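You operate a simulated robot arm through the tools that you are given. There is no shell and no other tool. Be economical: measure what you need, move in short steps, check, and stop when the job is done.

The job below is to be done with a simulated robot arm. You get a single attempt, and the scene is never put back.

Task
Brush oil from the jar over the middle of the silver tray, then shut the jar.
Fine: the brush goes back in the white pot. A coat counts when it lies all over at full strength: go over it till it gets no stronger.

It is judged by the outcome, as a careful person would: the job done as asked, and still so three seconds after it is handed in. It fails if anything else is knocked over, pushed out of place, dropped, spilled or broken.

Robot
A 5-joint arm with a two-finger parallel gripper, fixed in place. Base frame: the origin is at the foot of the arm, x ahead of it, y to its left, z up; the work surface is at about z = 0. Readings come in m, degrees, newtons and seconds.
With the tool pointing down near the work surface it reaches from about 0.26 to 0.68 m from the base axis. Its first joint turns from -66.0 to 66.0 degrees. The tool tilts only in the upright plane through the base axis and itself; it spins freely about its own axis. Payload 2.9 kg.
Tool frame: the origin (TCP) lies between the finger pads and is the grasp point; the fingertips stand 0.03 m ahead of it; z points along the fingers, y is the line along which they close. Largest opening 0.11 m; finger width 0.02, thickness 0.01; the body of the gripper, 0.048 by 0.112 m, starts 0.055 m behind the TCP.
Orientation is told as [roll, pitch, yaw] about the base's x, y, z axes, in that order, counted from this pose: with the fingers straight down and closing along the base's y, the tool's x points along the base's -x, its y along +y and its z along -z.

Tools
- The arm moves only by the tool drive_tool. Its argument "motion" is a list of rows, each a list of 7 numbers: the shift along the tool's x, y, z in m, then the turn, a rotation vector about the tool's x, y, z in degrees, then the gripper command, from -1 (shut) to 1 (fully open), values between in proportion. In form: [[dx, dy, dz, rx, ry, rz, gripper], ...]. A call has 1 to 12 rows; each row is the pose to reach, as a shift and turn from the pose commanded when the call began, along the tool's axes at that moment. Rows are played at 5 a second. More than 0.05 m and 8.6 degrees between two rows, or a gripper value outside its range, and nothing of the call is played. Where a pose cannot be reached the arm comes as near as it can. A force on the tool above 40 N (or 10 N above the force at the start of the call, whichever is more), or a blocked arm, ends the call early, and 0.2 s more pass. Each finger travels about 0.108 m/s and halts on what it meets, pressing with about 24 N; the grip force reading is that of the motor and also rises with nothing between the fingers. The clock runs only during rows and for 0.2 s after the last one: add rows that repeat a pose to give the fingers time. It gives the time, the measured TCP pose, the force on the tool (base axes), the opening and the grip force at its end, in the units of the frame above (readings bear some noise), with the torque about the TCP (base axes, N m) and any sound that the robot's microphone picked up, and new pictures: "pictures" is both (left out), scene, wrist or none.
- Cameras (640 x 400 px; columns grow to the right, rows downward): "scene" is fixed at [0.0532, -0.4635, 0.6147]; the picture's right is [0.62, -0.79, 0.00], its down [-0.36, -0.28, -0.89] and it looks along [0.70, 0.55, -0.46] (base axes); focal length 358 px, centre (320, 200). "wrist" rides on the gripper at [0.072, 0.017, -0.103] in the tool frame; the picture's right is [-0.23, 0.97, 0.00], its down [-0.76, -0.18, -0.62] and it looks along [-0.61, -0.14, 0.78] (tool axes); focal length 222 px, centre (320, 200). There is no depth. A picture from a camera that has moved, and an enlarged one, comes with that camera's place and axes in the base frame and with its lens.
- inspect(camera, box): a new picture of the part [left, top, right, bottom] of that camera's present view, enlarged. It takes no simulated time.
- hand_in(): hands the job in; it is judged then, once.

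Work in short steps. Places have to be worked out from the pictures, the camera data and where the tool is seen: move nearer, look again, correct. Check each grasp and each placing, and mend what went wrong. You have 120 turns and 200 pictures in all, those below and enlarged ones among them. Open the gripper and draw the arm clear of the work before you hand the job in, unless the task says otherwise; then end with one line.

The tools are called after "Request:" as name(argument=value, ...) on one line, values as JSON. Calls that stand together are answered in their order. drive_tool: Moves the arm, as the interface text tells. Its arguments: {"type":"object","properties":{"motion":{"type":"array","items":{"type":"array","items":{"type":"number"}}},"pictures":{"type":"string","enum":["both","scene","wrist","none"]}},"required":["motion"]} The other tools are called the same way: inspect (camera, box) takes an enlarged picture of a part of a camera's view; hand_in () hands the job in.

At the start:

```text
clock: 0.0
ee_pos: [0.4367, -0.1384, 0.3796]
tcp_rot: [0.1, 0.0, -0.1]
ft_force: [-0.5, -0.8, -0.1]
wrist_torque: [0.02, -0.01, 0.01]
grip_width: 0.1101
finger_force: 0.1
```

scene: 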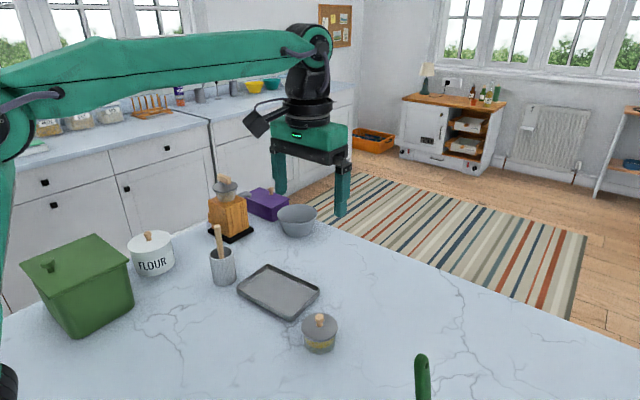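
wrist: 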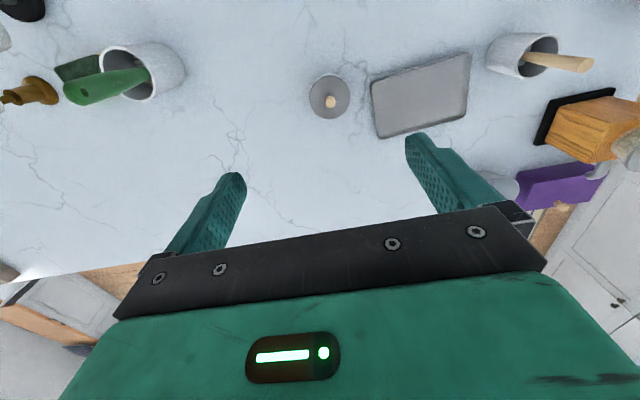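

I'll look closer at the pots, the jar and the tray first.

Request:
inspect(camera="scene", box=[190, 210, 350, 360])

Request:
inspect(camera="wrist", box=[0, 0, 260, 160])

Request:
inspect(camera="wrist", box=[290, 10, 640, 220])

```text
2.67 times, centred on (270, 285) of scene
camera zoom: at [0.0532, -0.4635, 0.6147], right [0.62, -0.79, 0.0], down [-0.36, -0.28, -0.89], along [0.7, 0.55, -0.46], focal length 956 px, centre (453, -27)
```

zoom: 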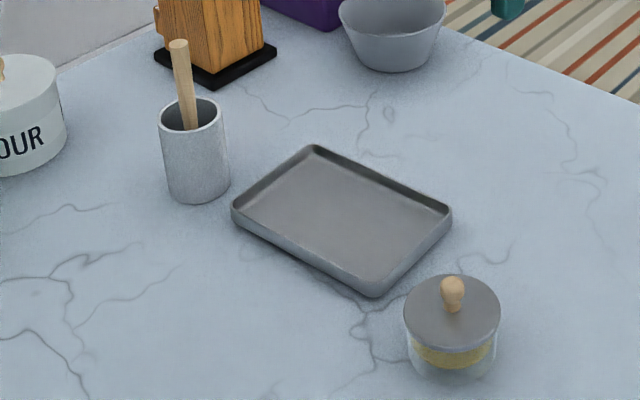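

```text
2.46 times, centred on (130, 80) of wrist
camera zoom: at [0.3633, -0.1225, 0.4819], right [0.23, 0.97, 0.0], down [0.76, -0.18, 0.62], along [0.61, -0.14, -0.78], focal length 547 px, centre (788, 495)
```

zoom: 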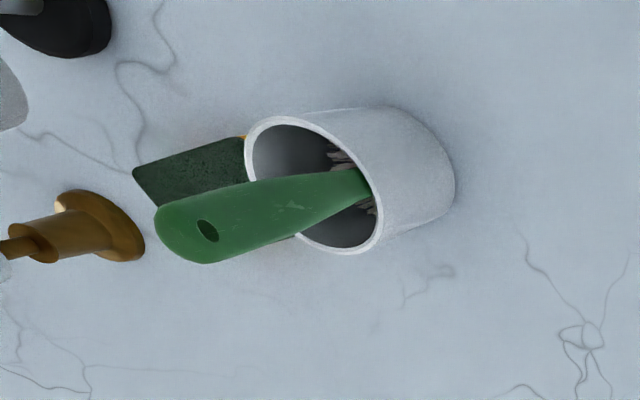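

```text
1.83 times, centred on (465, 115) of wrist
camera zoom: at [0.3633, -0.1225, 0.4819], right [0.23, 0.97, 0.0], down [0.76, -0.18, 0.62], along [0.61, -0.14, -0.78], focal length 406 px, centre (55, 355)
```

zoom: 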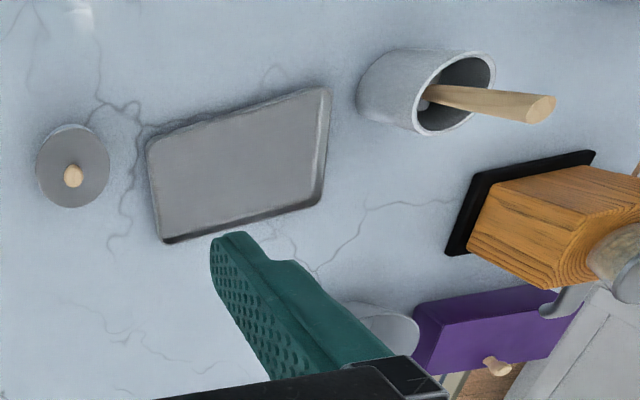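

The green-handled tool with bristles stands in the white pot near (0.365,-0.40). The jar is near (0.466,-0.13) and the tray centre near (0.53,0.045). I'll go above the jar to see its lid better.

Request:
drive_tool(motion=[[-0.006, 0.002, 0.045, 0, 0, 0, 0.2], [-0.012, 0.004, 0.09, 0, 0, 0, 0.0], [-0.02, 0.006, 0.135, 0, 0, 0, 0.0], [-0.03, 0.008, 0.18, 0, 0, 0, 0.0], [-0.03, 0.008, 0.2, 0, 0, 0, 0.0], [-0.03, 0.008, 0.2, 0, 0, 0, 0.0]])

```text
clock: 1.4
ee_pos: [0.4673, -0.1313, 0.178]
tcp_rot: [0.0, 0.0, -0.1]
ft_force: [-0.5, 0.1, 0.0]
wrist_torque: [0.01, 0.01, 0.01]
grip_width: 0.0552
finger_force: 0.1
camera wrist: at [0.393, -0.1148, 0.2817], right [0.23, 0.97, 0.0], down [0.76, -0.18, 0.62], along [0.61, -0.14, -0.78], focal length 222 px, centre (320, 200)
```

scene: 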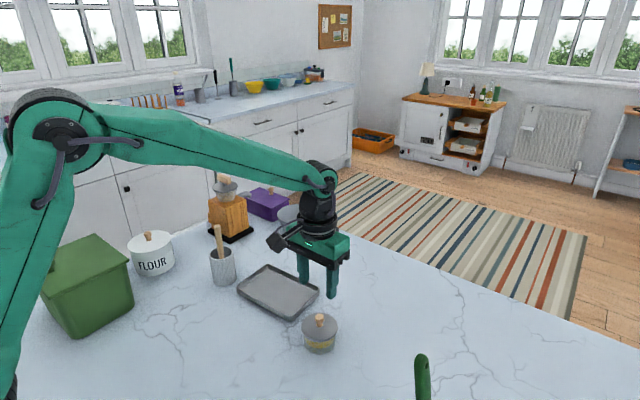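
wrist: 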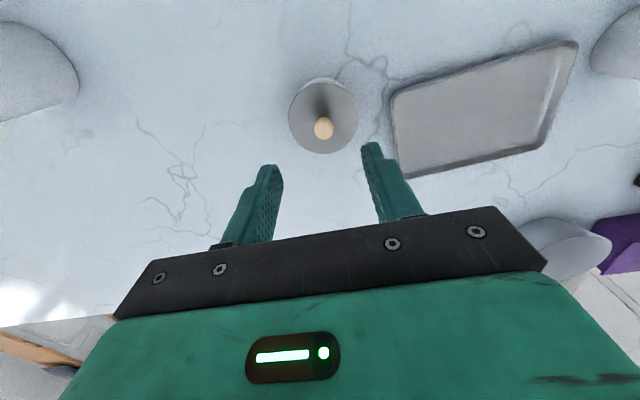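

The knob centre is near (0.465,-0.129) at z≈0.08. I'll lower so the fingertips straddle the knob above the lid.

Request:
drive_tool(motion=[[0.002, 0.001, 0.04, 0, 0, 0, 0.0], [0.002, 0.001, 0.072, 0, 0, 0, -0.1], [0.002, 0.001, 0.072, 0, 0, 0, -0.1]])

Request:
inspect(camera="scene", box=[260, 230, 400, 370])

```text
clock: 2.2
ee_pos: [0.4667, -0.1292, 0.1064]
tcp_rot: [0.0, 0.1, 0.0]
ft_force: [0.4, 0.1, -0.5]
wrist_torque: [0.0, 0.03, -0.01]
grip_width: 0.0494
finger_force: 0.2
camera wrist: at [0.3909, -0.1137, 0.2096], right [0.23, 0.97, 0.0], down [0.76, -0.18, 0.62], along [0.61, -0.14, -0.78], focal length 222 px, centre (320, 200)
```

scene: 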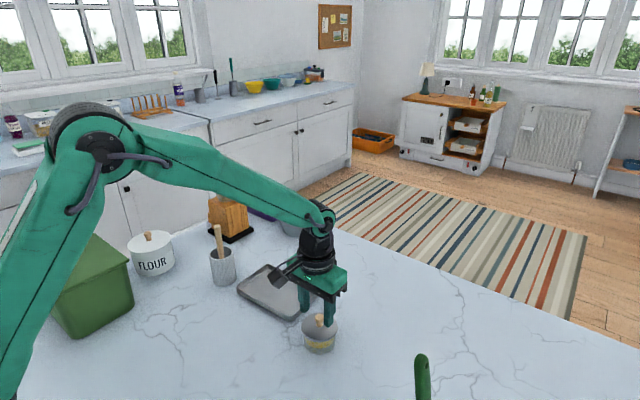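
wrist: 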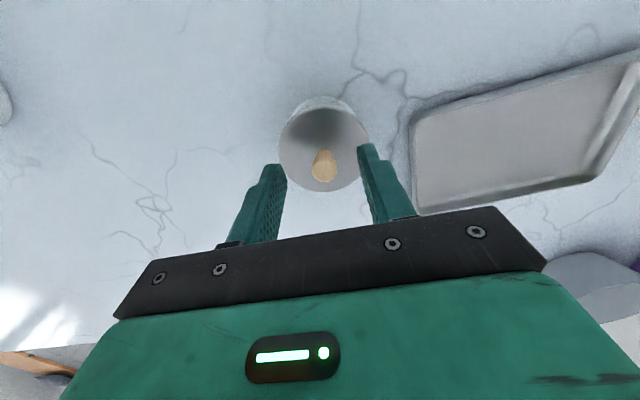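

```text
2.86 times, centred on (330, 300) of scene
camera zoom: at [0.0532, -0.4635, 0.6147], right [0.62, -0.79, 0.0], down [-0.36, -0.28, -0.89], along [0.7, 0.55, -0.46], focal length 1024 px, centre (291, -86)
```

zoom: 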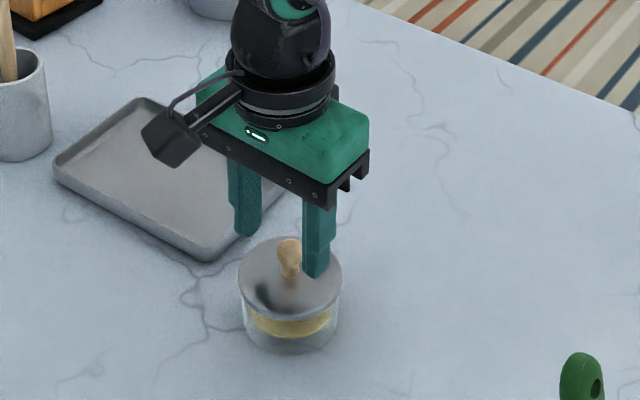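

Fingertips (z≈0.076) straddle the knob, and the lid top is at about z 0.053. I'll lower 13 mm and close.

Request:
drive_tool(motion=[[0.001, 0.001, 0.013, 0, 0, 0, -0.1], [0.001, 0.001, 0.013, 0, 0, 0, -0.6], [0.001, 0.001, 0.013, 0, 0, 0, -1], [0.001, 0.001, 0.013, 0, 0, 0, -1], [0.001, 0.001, 0.013, 0, 0, 0, -1]])

```text
clock: 3.4
ee_pos: [0.4637, -0.1287, 0.094]
tcp_rot: [0.0, 0.0, 0.1]
ft_force: [0.8, 0.0, 0.3]
wrist_torque: [0.01, -0.01, 0.02]
grip_width: 0.0158
finger_force: 24.3
heard: snap
camera wrist: at [0.3903, -0.1127, 0.1965], right [0.23, 0.97, 0.0], down [0.76, -0.18, 0.62], along [0.61, -0.14, -0.78], focal length 222 px, centre (320, 200)
```

scene: 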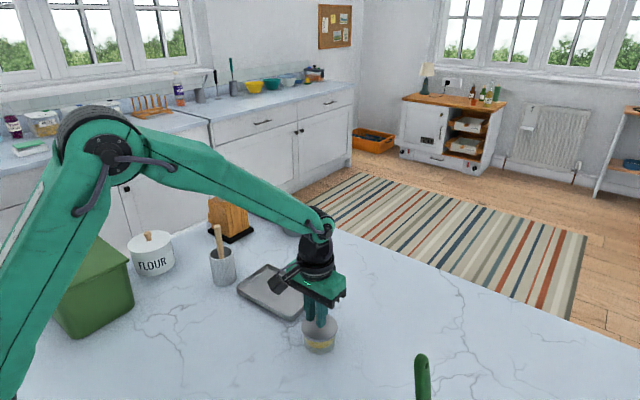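
wrist: 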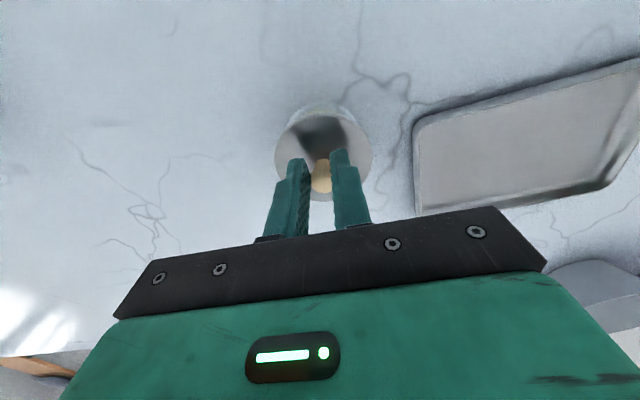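

Knob held, opening 15.8 mm. I'll lift straight up a little and check that only the lid comes.

Request:
drive_tool(motion=[[0, 0, -0.01, 0, 0, 0, -1], [0, 0, -0.025, 0, 0, 0, -1], [0, 0, -0.04, 0, 0, 0, -1]])

Request:
inspect(camera="scene", box=[260, 230, 400, 370])

```text
clock: 4.2
ee_pos: [0.4631, -0.1284, 0.1326]
tcp_rot: [0.0, 0.1, 0.0]
ft_force: [0.6, 0.3, 0.2]
wrist_torque: [-0.02, -0.03, 0.01]
grip_width: 0.0155
finger_force: 24.2
camera wrist: at [0.3901, -0.1127, 0.237], right [0.23, 0.97, 0.0], down [0.76, -0.18, 0.62], along [0.61, -0.14, -0.78], focal length 222 px, centre (320, 200)
```

scene: 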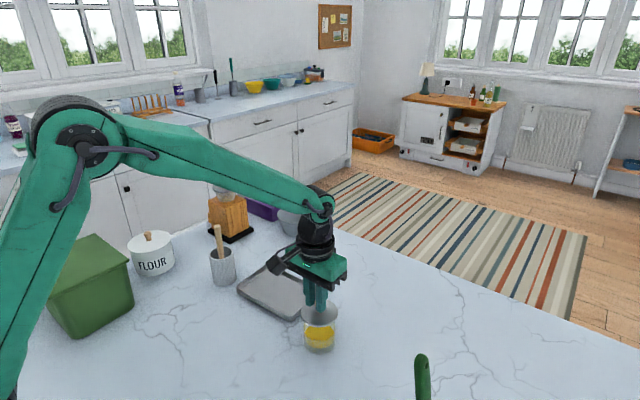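
wrist: 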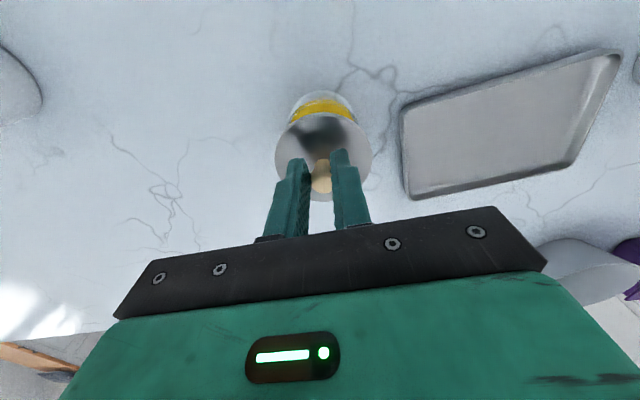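

```text
2.86 times, centred on (330, 300) of scene
camera zoom: at [0.0532, -0.4636, 0.6147], right [0.62, -0.79, 0.0], down [-0.36, -0.28, -0.89], along [0.7, 0.55, -0.46], focal length 1024 px, centre (291, -86)
```

zoom: 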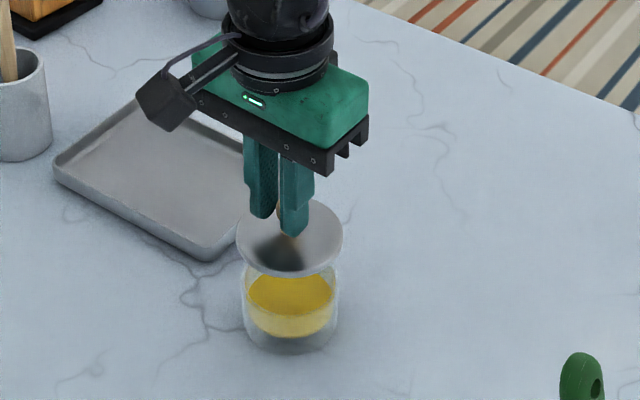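

The lid is off and level, with oil visible. I'll carry it to the clear counter at about (0.57,-0.20).

Request:
drive_tool(motion=[[0, 0, -0.03, 0, 0, 0, -1], [-0.035, -0.024, -0.03, 0, 0, 0, -1], [-0.07, -0.048, -0.03, 0, 0, 0, -1], [-0.107, -0.072, -0.03, 0, 0, 0, -1], [-0.107, -0.072, 0.01, 0, 0, 0, -1], [-0.107, -0.072, 0.045, 0, 0, 0, -1], [-0.107, -0.072, 0.06, 0, 0, 0, -1]])

Request:
inspect(camera="scene", box=[310, 210, 490, 330])

```text
clock: 5.8
ee_pos: [0.5707, -0.1989, 0.0734]
tcp_rot: [0.0, -0.1, 0.0]
ft_force: [-0.6, 0.7, -0.3]
wrist_torque: [-0.04, 0.02, 0.01]
grip_width: 0.0156
finger_force: 23.9
camera wrist: at [0.497, -0.1832, 0.1766], right [0.23, 0.97, 0.0], down [0.76, -0.18, 0.62], along [0.61, -0.14, -0.78], focal length 222 px, centre (320, 200)
```

scene: 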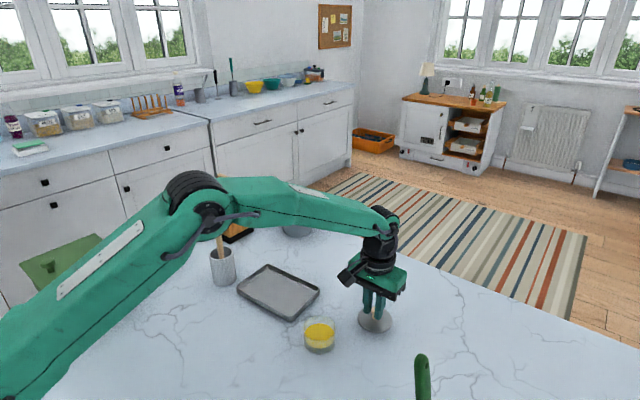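
wrist: 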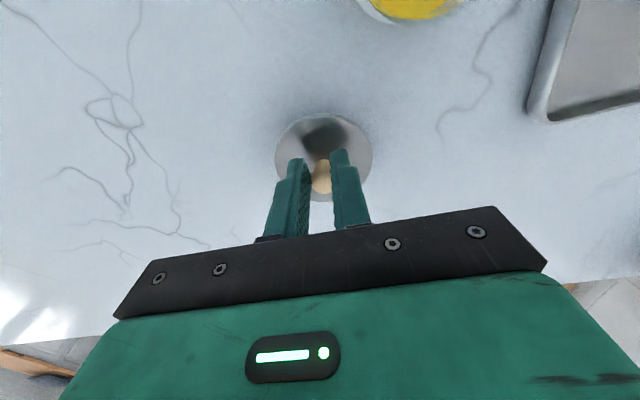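

```text
3.33 times, centred on (400, 270) of scene
camera zoom: at [0.0532, -0.4636, 0.6147], right [0.62, -0.79, 0.0], down [-0.36, -0.28, -0.89], along [0.7, 0.55, -0.46], focal length 1195 px, centre (53, -33)
```

zoom: 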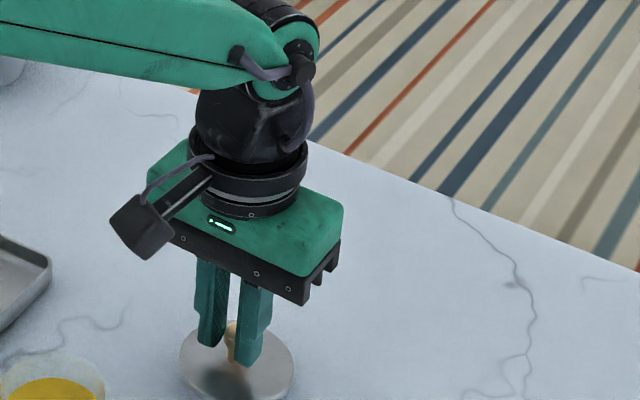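

The lid is over clear counter. I'll lower in small steps till it touches.

Request:
drive_tool(motion=[[0, 0, 0.008, 0, 0, 0, -1], [0, 0, 0.014, 0, 0, 0, -1], [0, 0, 0.018, 0, 0, 0, -1], [0, 0, 0.022, 0, 0, 0, -1]])

Request:
inspect(camera="scene", box=[330, 270, 430, 350])

```text
clock: 6.8
ee_pos: [0.5716, -0.1987, 0.056]
tcp_rot: [-0.2, -0.4, 0.1]
ft_force: [-12.7, 5.6, 31.0]
wrist_torque: [0.19, 0.06, 0.04]
grip_width: 0.0156
finger_force: 23.9
camera wrist: at [0.4981, -0.184, 0.1583], right [0.23, 0.97, 0.0], down [0.76, -0.18, 0.63], along [0.61, -0.14, -0.78], focal length 222 px, centre (320, 200)
```

scene: 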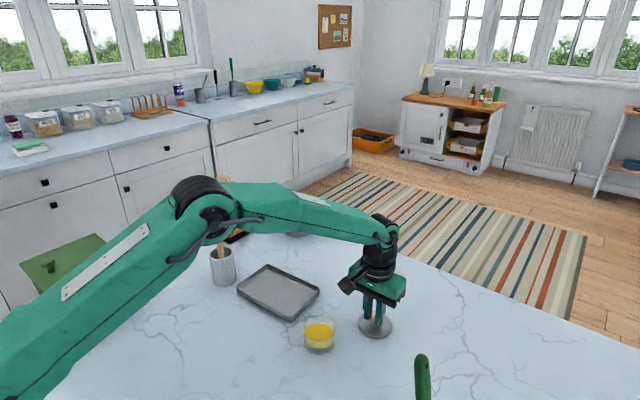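
wrist: 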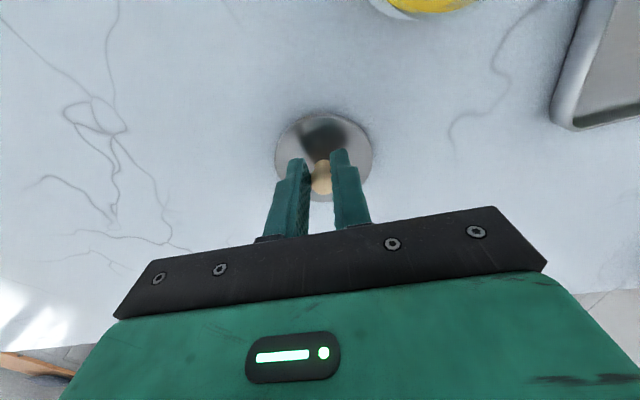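

```text
5.00 times, centred on (380, 310) of scene
camera zoom: at [0.0529, -0.4635, 0.6148], right [0.62, -0.79, 0.0], down [-0.36, -0.28, -0.89], along [0.7, 0.55, -0.46], focal length 1792 px, centre (20, -350)
```

zoom: 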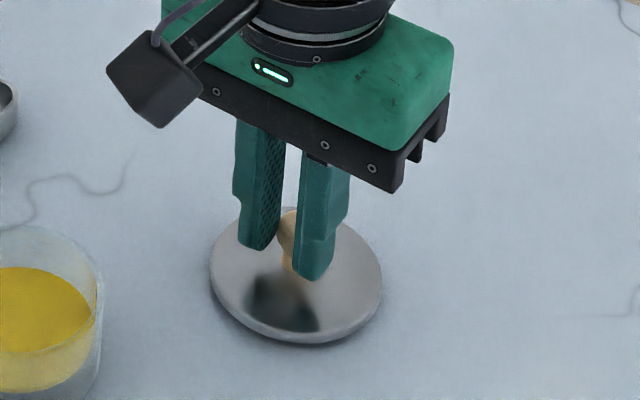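

The lid is down (31 N). I'll ease the pressure, open, and rise, leaving the lid.

Request:
drive_tool(motion=[[0, 0, -0.004, 0, 0, 0, -1], [0, 0, -0.004, 0, 0, 0, -0.5], [0, 0, -0.004, 0, 0, 0, 0], [0, 0, -0.004, 0, 0, 0, 0], [0, 0, -0.04, 0, 0, 0, 0], [0, 0, -0.085, 0, 0, 0, 0], [0, 0, -0.13, 0, 0, 0, 0]])

Request:
inspect(camera="scene", box=[290, 270, 430, 360])

```text
clock: 8.4
ee_pos: [0.5707, -0.2008, 0.1817]
tcp_rot: [0.0, -0.1, 0.0]
ft_force: [0.4, 0.4, -0.4]
wrist_torque: [-0.01, 0.02, 0.02]
grip_width: 0.0548
finger_force: 0.0
camera wrist: at [0.4974, -0.1848, 0.2853], right [0.23, 0.97, 0.0], down [0.76, -0.18, 0.62], along [0.61, -0.14, -0.78], focal length 222 px, centre (320, 200)
```

scene: 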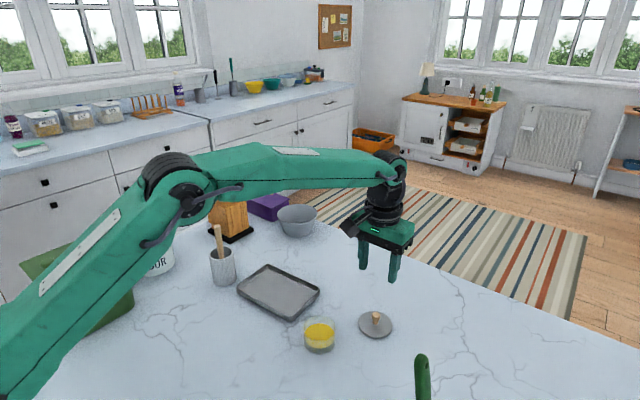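
wrist: 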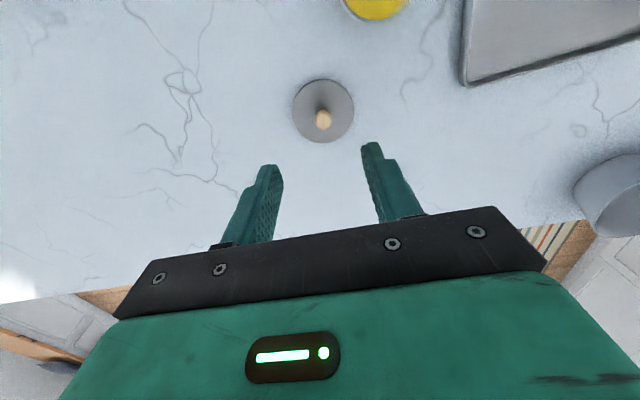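

```text
4.44 times, centred on (360, 315) of scene
camera zoom: at [0.0532, -0.4635, 0.6147], right [0.62, -0.79, 0.0], down [-0.36, -0.28, -0.89], along [0.7, 0.55, -0.46], focal length 1593 px, centre (142, -311)
```

zoom: 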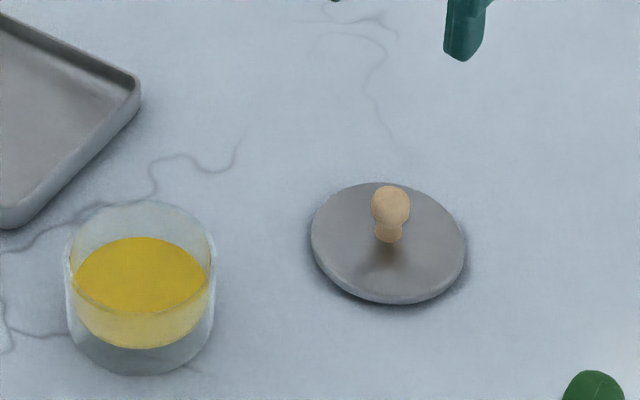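

The lid sits flat and the jar is open. Now I'll go high over to the brush pot for a close look.

Request:
drive_tool(motion=[[0, 0, -0.045, 0, 0, 0, 0.3], [0, 0, -0.09, 0, 0, 0, 0.3], [0, 0, -0.135, 0, 0, 0, 0.3], [0, 0, -0.18, 0, 0, 0, 0.3], [0.032, -0.03, -0.19, 0, 0, 0, 0.3], [0.064, -0.06, -0.19, 0, 0, 0, 0.3], [0.096, -0.09, -0.19, 0, 0, 0, 0.3], [0.128, -0.12, -0.19, 0, 0, 0, 0.3], [0.16, -0.15, -0.19, 0, 0, 0, 0.3], [0.16, -0.15, -0.19, 0, 0, 0, 0.3]])

Request:
inspect(camera="wrist", box=[200, 0, 440, 150])

```text
clock: 10.6
ee_pos: [0.4256, -0.3646, 0.4031]
tcp_rot: [0.3, 0.5, 0.1]
ft_force: [0.0, 0.7, 0.1]
wrist_torque: [0.0, 0.02, 0.0]
grip_width: 0.0711
finger_force: 0.0
out of reach, approached as far as the arm can: row 4, 6, 7, 8, 9, 10
camera wrist: at [0.3524, -0.3488, 0.5067], right [0.23, 0.97, 0.0], down [0.77, -0.18, 0.62], along [0.6, -0.14, -0.79], focal length 222 px, centre (320, 200)
```

scene: 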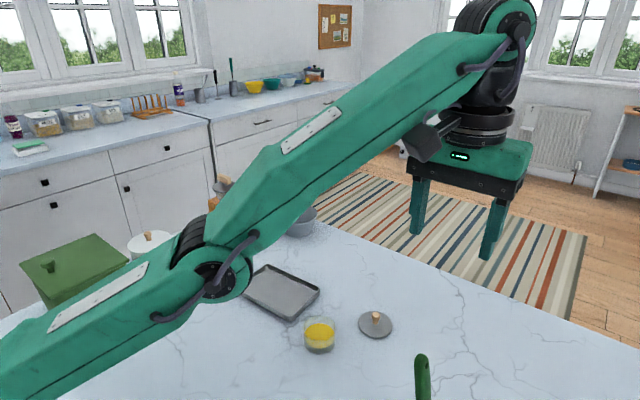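
wrist: 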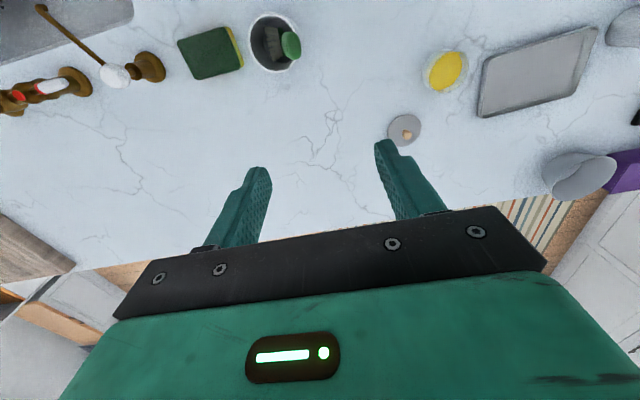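

```text
2.67 times, centred on (320, 75) of wrist
camera zoom: at [0.3524, -0.3488, 0.5067], right [0.23, 0.97, 0.0], down [0.77, -0.18, 0.62], along [0.6, -0.14, -0.79], focal length 592 px, centre (320, 533)
```

zoom: 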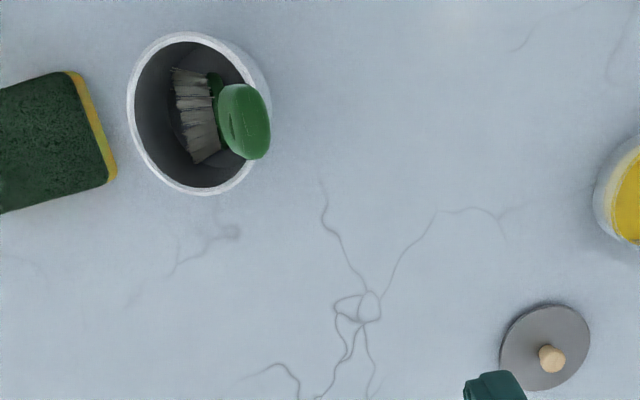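

The green one is a scrubbing brush (side bristles, next to a sponge), so it may not be the one for oil. I'll look into the other pot before choosing.

Request:
drive_tool(motion=[[-0.01, 0.045, 0.02, 0, 0, 0, 0.3], [-0.02, 0.09, 0.03, 0, 0, 0, 0.3], [-0.03, 0.135, 0.03, 0, 0, 0, 0.3], [-0.04, 0.18, 0.03, 0, 0, 0, 0.3], [-0.05, 0.225, 0.03, 0, 0, 0, 0.3], [-0.06, 0.27, 0.03, 0, 0, 0, 0.3], [-0.07, 0.315, 0.03, 0, 0, 0, 0.3], [-0.08, 0.36, 0.03, 0, 0, 0, 0.3], [-0.09, 0.405, 0.03, 0, 0, 0, 0.3], [-0.1, 0.45, 0.03, 0, 0, 0, 0.3], [-0.11, 0.49, 0.03, 0, 0, 0, 0.3], [-0.12, 0.53, 0.03, 0, 0, 0, 0.3]])

Request:
inspect(camera="wrist", box=[200, 0, 440, 150])

```text
refused: row 1 steps farther than a row can; nothing moved
```

```text
2.67 times, centred on (320, 75) of wrist
camera zoom: at [0.3524, -0.3488, 0.5067], right [0.23, 0.97, 0.0], down [0.77, -0.18, 0.62], along [0.6, -0.14, -0.79], focal length 592 px, centre (320, 533)
```

zoom: 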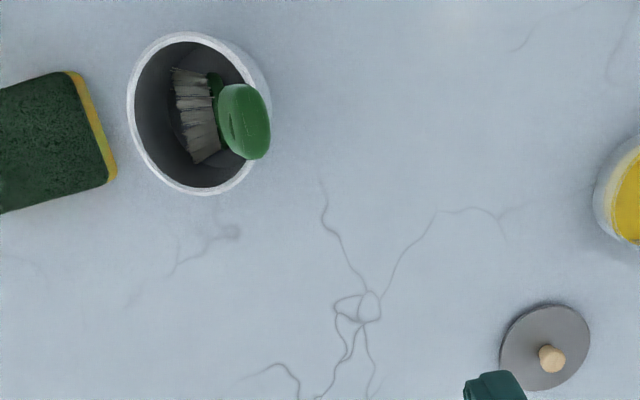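

The first step was just too long; same trip with a shorter first row.

Request:
drive_tool(motion=[[0.0, 0.04, 0.01, 0, 0, 0, 0.3], [-0.01, 0.085, 0.02, 0, 0, 0, 0.3], [-0.02, 0.13, 0.03, 0, 0, 0, 0.3], [-0.03, 0.175, 0.03, 0, 0, 0, 0.3], [-0.04, 0.22, 0.03, 0, 0, 0, 0.3], [-0.05, 0.265, 0.03, 0, 0, 0, 0.3], [-0.06, 0.31, 0.03, 0, 0, 0, 0.3], [-0.07, 0.355, 0.03, 0, 0, 0, 0.3], [-0.08, 0.4, 0.03, 0, 0, 0, 0.3], [-0.09, 0.445, 0.03, 0, 0, 0, 0.3], [-0.1, 0.485, 0.03, 0, 0, 0, 0.3], [-0.11, 0.525, 0.03, 0, 0, 0, 0.3]])

Request:
inspect(camera="wrist", box=[200, 0, 440, 150])

```text
clock: 13.2
ee_pos: [0.5384, 0.1624, 0.3983]
tcp_rot: [-0.4, 0.9, 0.0]
ft_force: [-0.2, -0.1, 0.7]
wrist_torque: [0.0, -0.05, 0.03]
grip_width: 0.0717
finger_force: 0.1
out of reach, approached as far as the arm can: row 1, 2, 3, 4, 5, 6, 7, 8, 9, 10, 11, 12
camera wrist: at [0.4659, 0.1786, 0.5019], right [0.23, 0.97, -0.01], down [0.77, -0.17, 0.61], along [0.59, -0.15, -0.79], focal length 222 px, centre (320, 200)
```

scene: 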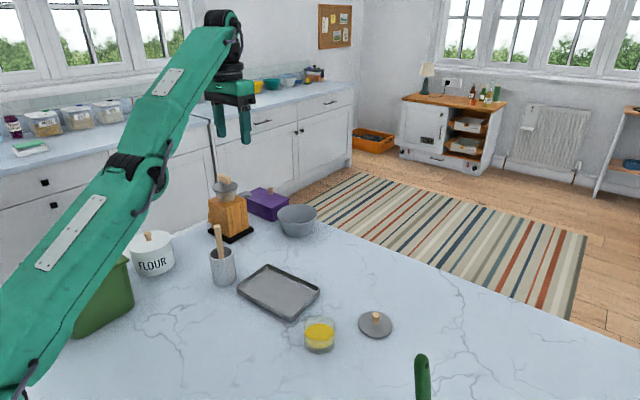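
wrist: 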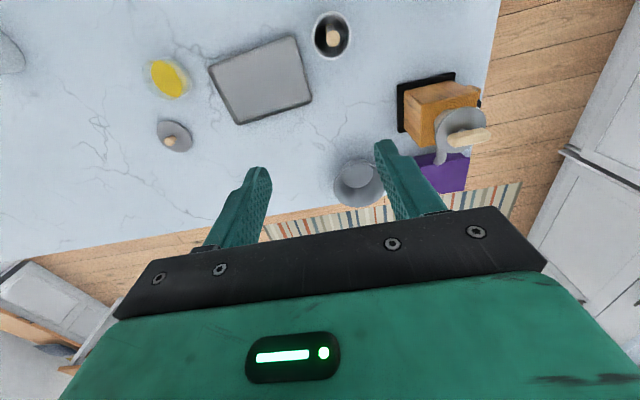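

```text
2.67 times, centred on (320, 75) of wrist
camera zoom: at [0.4659, 0.1786, 0.5019], right [0.23, 0.97, -0.01], down [0.77, -0.17, 0.61], along [0.59, -0.15, -0.79], focal length 592 px, centre (320, 533)
```

zoom: 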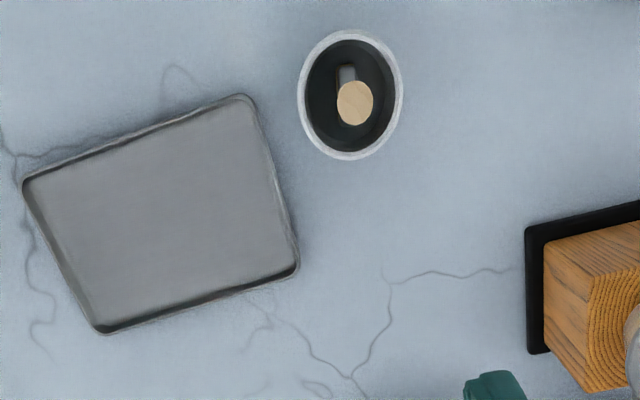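

Request:
inspect(camera="wrist", box=[300, 5, 364, 65])

```text
6.67 times, centred on (332, 35) of wrist
camera zoom: at [0.4659, 0.1786, 0.5019], right [0.23, 0.97, -0.01], down [0.77, -0.17, 0.61], along [0.59, -0.15, -0.79], focal length 1481 px, centre (240, 1300)
```

zoom: 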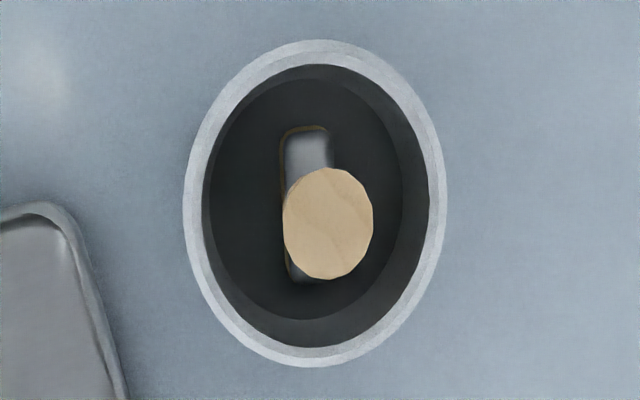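

It is a pastry brush: wooden handle, flat ferrule, standing in the whitish pot at about (0.475,0.185), handle tip near z=0.16. I'll come down above it and re-measure.

Request:
drive_tool(motion=[[0.015, 0.01, 0.03, 0, 0, 0, 0.1], [0.03, 0.012, 0.06, 0, 0, 0, -0.1], [0.045, 0.012, 0.09, 0, 0, 0, -0.1], [0.05, 0.012, 0.1, 0, 0, 0, -0.1], [0.05, 0.012, 0.1, 0, 0, 0, -0.1]])

```text
clock: 14.4
ee_pos: [0.53, 0.1794, 0.4021]
tcp_rot: [-0.2, 0.5, 0.1]
ft_force: [-0.7, 0.0, -0.8]
wrist_torque: [0.02, -0.04, -0.01]
grip_width: 0.0496
finger_force: 0.1
out of reach, approached as far as the arm can: row 1, 2, 3, 4, 5
camera wrist: at [0.4583, 0.1945, 0.5061], right [0.23, 0.97, -0.01], down [0.77, -0.18, 0.62], along [0.6, -0.14, -0.79], focal length 222 px, centre (320, 200)
```

scene: 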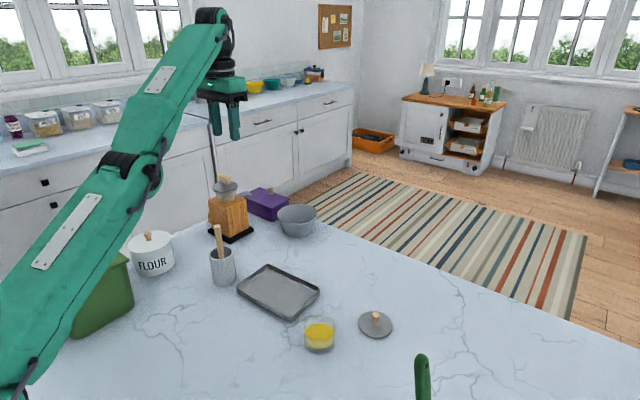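
wrist: 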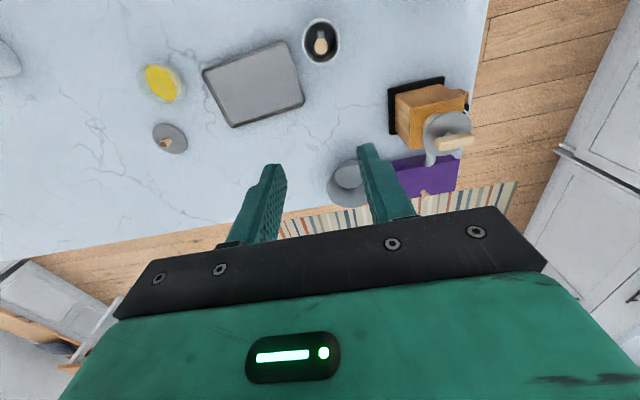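

The pose didn't follow the command, so I'll hold still briefly to see whether it settles.

Request:
drive_tool(motion=[[0, 0, 0, 0, 0, 0, -0.1], [0, 0, 0, 0, 0, 0, -0.1], [0, 0, 0.02, 0, 0, 0, -0.1]], pictures="none")

```text
clock: 15.2
ee_pos: [0.5316, 0.1779, 0.4004]
tcp_rot: [-0.2, 0.6, 0.0]
ft_force: [-0.7, 0.0, -0.5]
wrist_torque: [0.01, 0.01, 0.0]
grip_width: 0.0497
finger_force: 0.0
out of reach, approached as far as the arm can: row 3
```

In the pictures the elbow has flipped to below the line (upper arm low, forearm rising), which blocks descent. I'll stretch outward past straight and come back down to restore the elbow-up bend.

Request:
drive_tool(motion=[[-0.04, 0, -0.01, 0, 0, 0, -0.1], [-0.08, 0.0, -0.01, 0, 0, 0, -0.1], [-0.08, 0, -0.01, 0, 0, 0, -0.1], [-0.06, 0.0, 0.03, 0, 0, 0, -0.1], [-0.03, 0, 0.06, 0, 0, 0, -0.1], [0.0, 0.0, 0.09, 0, 0, 0, -0.1], [0.0, 0.0, 0.09, 0, 0, 0, -0.1]], pictures="scene")

```text
clock: 16.8
ee_pos: [0.5314, 0.1792, 0.3098]
tcp_rot: [0.1, -0.1, 0.1]
ft_force: [-0.4, 0.0, 0.3]
wrist_torque: [0.0, 0.05, 0.03]
grip_width: 0.0493
finger_force: 0.2
out of reach, approached as far as the arm can: row 1, 2, 3, 4
```

scene: 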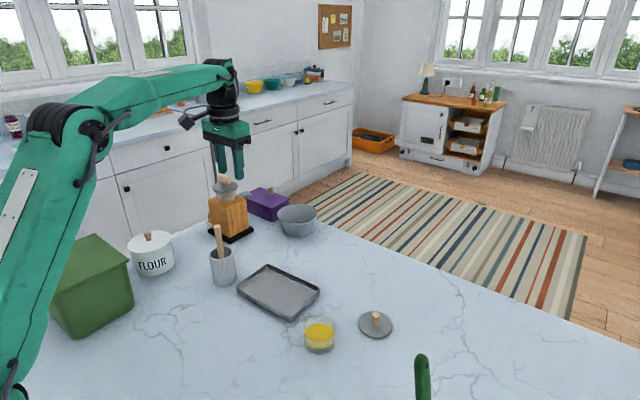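

Elbow-up is restored. From now on I keep below z≈0.33; moving above the brush handle at (0.477,0.186).

Request:
drive_tool(motion=[[0.03, 0.004, 0.02, 0, 0, 0, -0.1], [0.054, 0.007, 0.05, 0, 0, 0, -0.1], [0.054, 0.007, 0.085, 0, 0, 0, -0.1], [0.054, 0.007, 0.085, 0, 0, 0, -0.1]])

Request:
inspect(camera="scene", box=[160, 170, 300, 300])

```text
clock: 17.8
ee_pos: [0.4785, 0.1847, 0.2249]
tcp_rot: [0.0, -0.1, 0.0]
ft_force: [0.6, 0.3, -0.6]
wrist_torque: [0.02, 0.0, 0.03]
grip_width: 0.0496
finger_force: 0.0
camera wrist: at [0.4034, 0.201, 0.3279], right [0.23, 0.97, 0.0], down [0.76, -0.18, 0.62], along [0.61, -0.14, -0.78], focal length 222 px, centre (320, 200)
```

scene: 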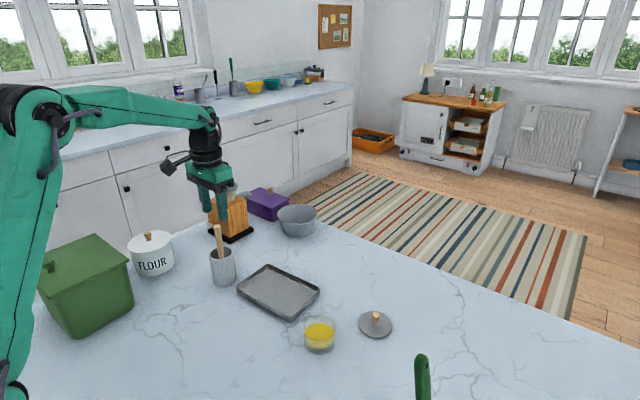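
wrist: 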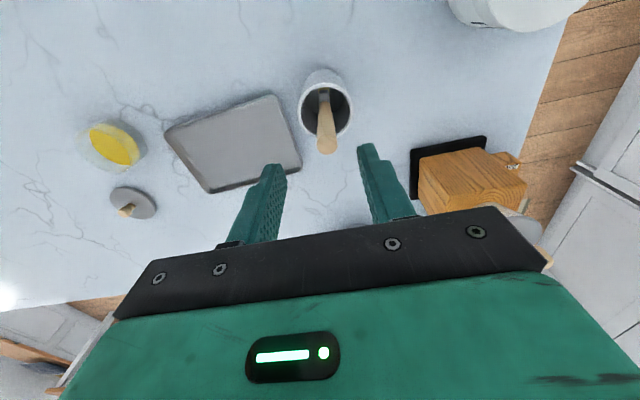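

```text
3.08 times, centred on (230, 235) of scene
camera zoom: at [0.0532, -0.4635, 0.6147], right [0.62, -0.79, 0.0], down [-0.36, -0.28, -0.89], along [0.7, 0.55, -0.46], focal length 1103 px, centre (597, 92)
```

zoom: 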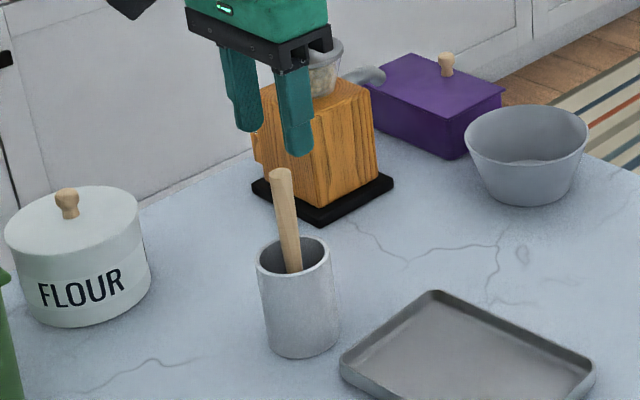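

I'll zoom the wrist view to get the handle's lean.

Request:
inspect(camera="wrist", box=[270, 50, 390, 170])

Request:
inspect(camera="scene", box=[190, 215, 260, 295])

```text
3.33 times, centred on (330, 110) of wrist
camera zoom: at [0.4034, 0.201, 0.3279], right [0.23, 0.97, 0.0], down [0.76, -0.18, 0.62], along [0.61, -0.14, -0.78], focal length 740 px, centre (287, 500)
```

zoom: 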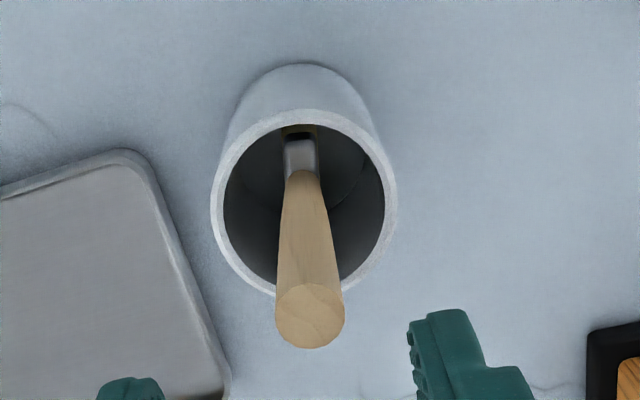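

```text
5.00 times, centred on (225, 255) of scene
camera zoom: at [0.0532, -0.4635, 0.6147], right [0.62, -0.79, 0.0], down [-0.36, -0.28, -0.89], along [0.7, 0.55, -0.46], focal length 1792 px, centre (795, -75)
```

zoom: 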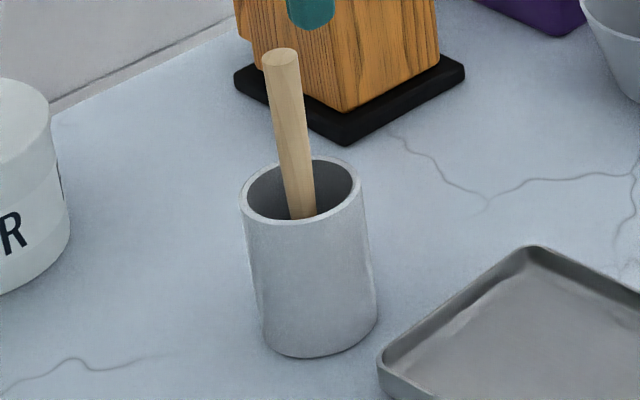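

The handle is nearly upright through about (0.477,0.190), tip z≈0.163. I'll lower with the fingers straddling it, tips staying above the pot rim.

Request:
drive_tool(motion=[[0.001, 0.005, 0.03, 0, 0, 0, -0.1], [0.001, 0.005, 0.06, 0, 0, 0, -0.1], [0.001, 0.005, 0.088, 0, 0, 0, -0.1], [0.001, 0.005, 0.088, 0, 0, 0, -0.1]])

Request:
inspect(camera="scene", box=[170, 190, 270, 290])

```text
clock: 18.8
ee_pos: [0.4763, 0.1903, 0.1359]
tcp_rot: [0.0, 0.0, 0.0]
ft_force: [-0.6, -0.2, -0.8]
wrist_torque: [-0.01, -0.04, -0.02]
grip_width: 0.0495
finger_force: 0.3
camera wrist: at [0.4028, 0.2063, 0.2387], right [0.23, 0.97, 0.0], down [0.76, -0.18, 0.62], along [0.61, -0.14, -0.78], focal length 222 px, centre (320, 200)
```

scene: 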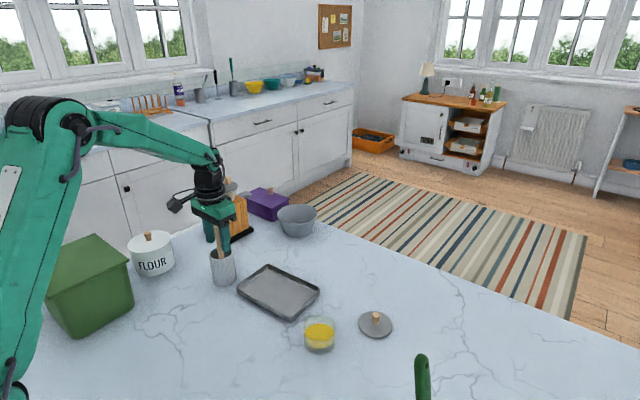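
wrist: 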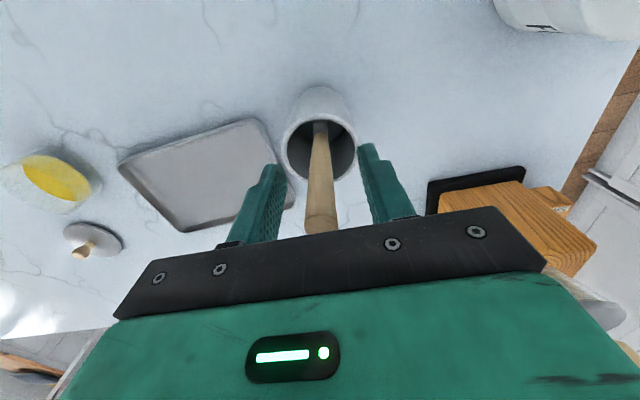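

```text
4.00 times, centred on (220, 240) of scene
camera zoom: at [0.0532, -0.4635, 0.6147], right [0.62, -0.79, 0.0], down [-0.36, -0.28, -0.89], along [0.7, 0.55, -0.46], focal length 1434 px, centre (720, 40)
```

zoom: 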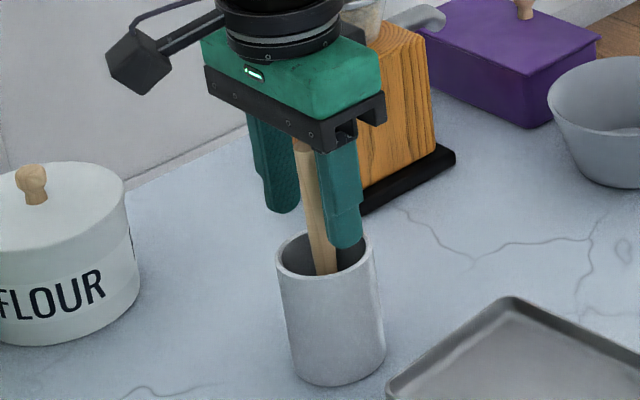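

Handle is between the fingers; closing.

Request:
drive_tool(motion=[[0, 0, 0, 0, 0, 0, -0.5], [0, 0, 0, 0, 0, 0, -0.8], [0, 0, 0, 0, 0, 0, -1], [0, 0, 0, 0, 0, 0, -1]])

Request:
inspect(camera="scene", box=[170, 190, 270, 290])

```text
clock: 19.8
ee_pos: [0.4757, 0.1906, 0.1353]
tcp_rot: [0.0, 0.0, 0.0]
ft_force: [0.0, -0.3, 0.0]
wrist_torque: [0.0, 0.0, -0.02]
grip_width: 0.0156
finger_force: 24.3
camera wrist: at [0.4028, 0.2063, 0.239], right [0.23, 0.97, 0.0], down [0.76, -0.18, 0.62], along [0.61, -0.14, -0.78], focal length 222 px, centre (320, 200)
```

scene: 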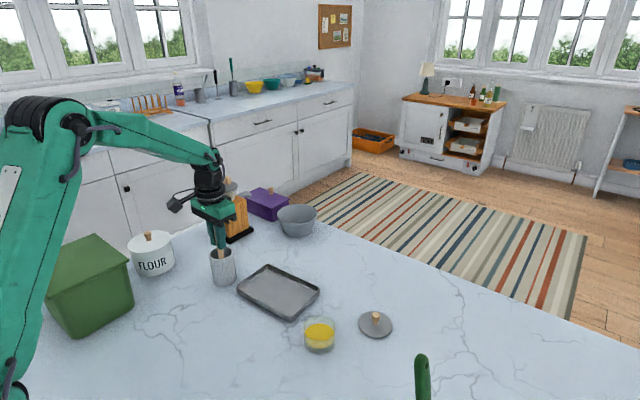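
wrist: 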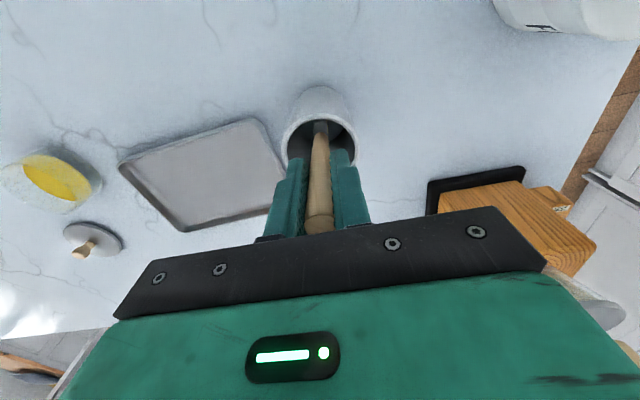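

```text
4.00 times, centred on (220, 240) of scene
camera zoom: at [0.0532, -0.4635, 0.6147], right [0.62, -0.79, 0.0], down [-0.36, -0.28, -0.89], along [0.7, 0.55, -0.46], focal length 1434 px, centre (720, 40)
```

zoom: 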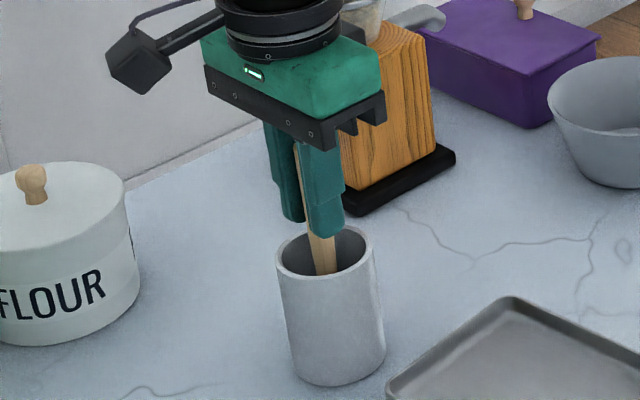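

Gripped at 15.6 mm. Lifting straight up out of the pot.

Request:
drive_tool(motion=[[0, 0, -0.03, 0, 0, 0, -1], [0, 0, -0.06, 0, 0, 0, -1], [0, 0, -0.09, 0, 0, 0, -1], [0, 0, -0.12, 0, 0, 0, -1], [0, 0, -0.12, 0, 0, 0, -1]])

Request:
inspect(camera="scene", box=[160, 160, 280, 290])

Request:
inspect(camera="wrist", box=[260, 80, 380, 240])

```text
clock: 21.0
ee_pos: [0.4774, 0.1901, 0.2585]
tcp_rot: [0.0, 0.0, 0.1]
ft_force: [-0.3, 0.2, 0.6]
wrist_torque: [0.02, -0.02, -0.01]
grip_width: 0.0155
finger_force: 24.0
camera wrist: at [0.4028, 0.2061, 0.3605], right [0.23, 0.97, 0.0], down [0.76, -0.18, 0.62], along [0.61, -0.14, -0.78], focal length 222 px, centre (320, 200)
```

scene: 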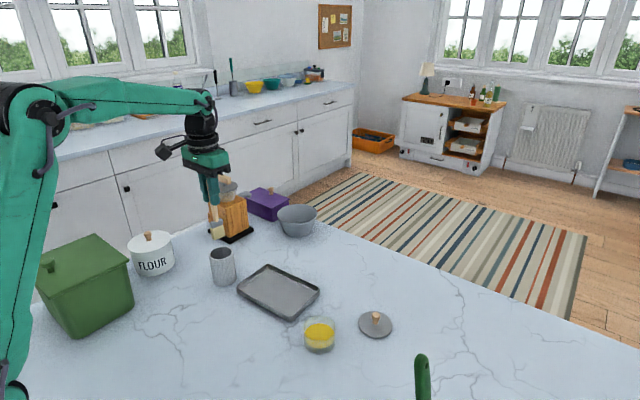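
wrist: 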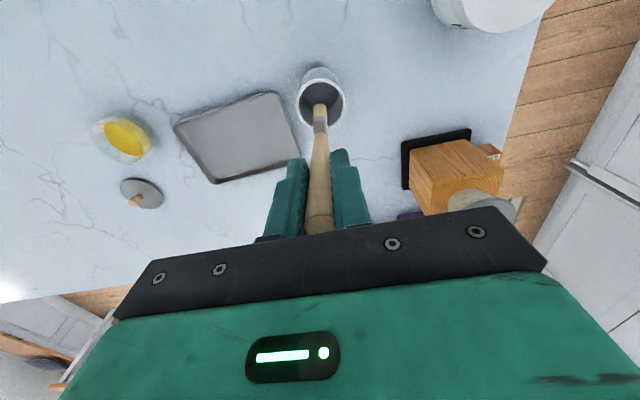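

```text
3.08 times, centred on (220, 225) of scene
camera zoom: at [0.0532, -0.4635, 0.6147], right [0.62, -0.79, 0.0], down [-0.36, -0.28, -0.89], along [0.7, 0.55, -0.46], focal length 1103 px, centre (628, 123)
```

zoom: 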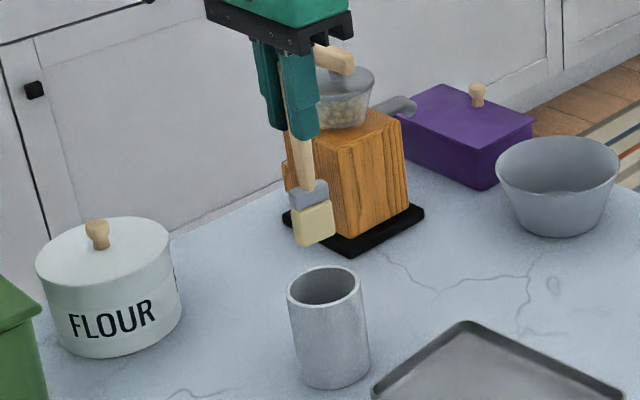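

```text
2.50 times, centred on (320, 160) of wrist
camera zoom: at [0.4028, 0.2061, 0.3605], right [0.23, 0.97, 0.0], down [0.76, -0.18, 0.62], along [0.61, -0.14, -0.78], focal length 555 px, centre (320, 300)
```

zoom: 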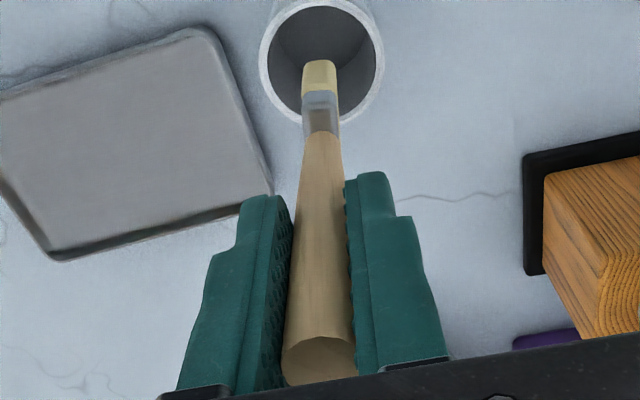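

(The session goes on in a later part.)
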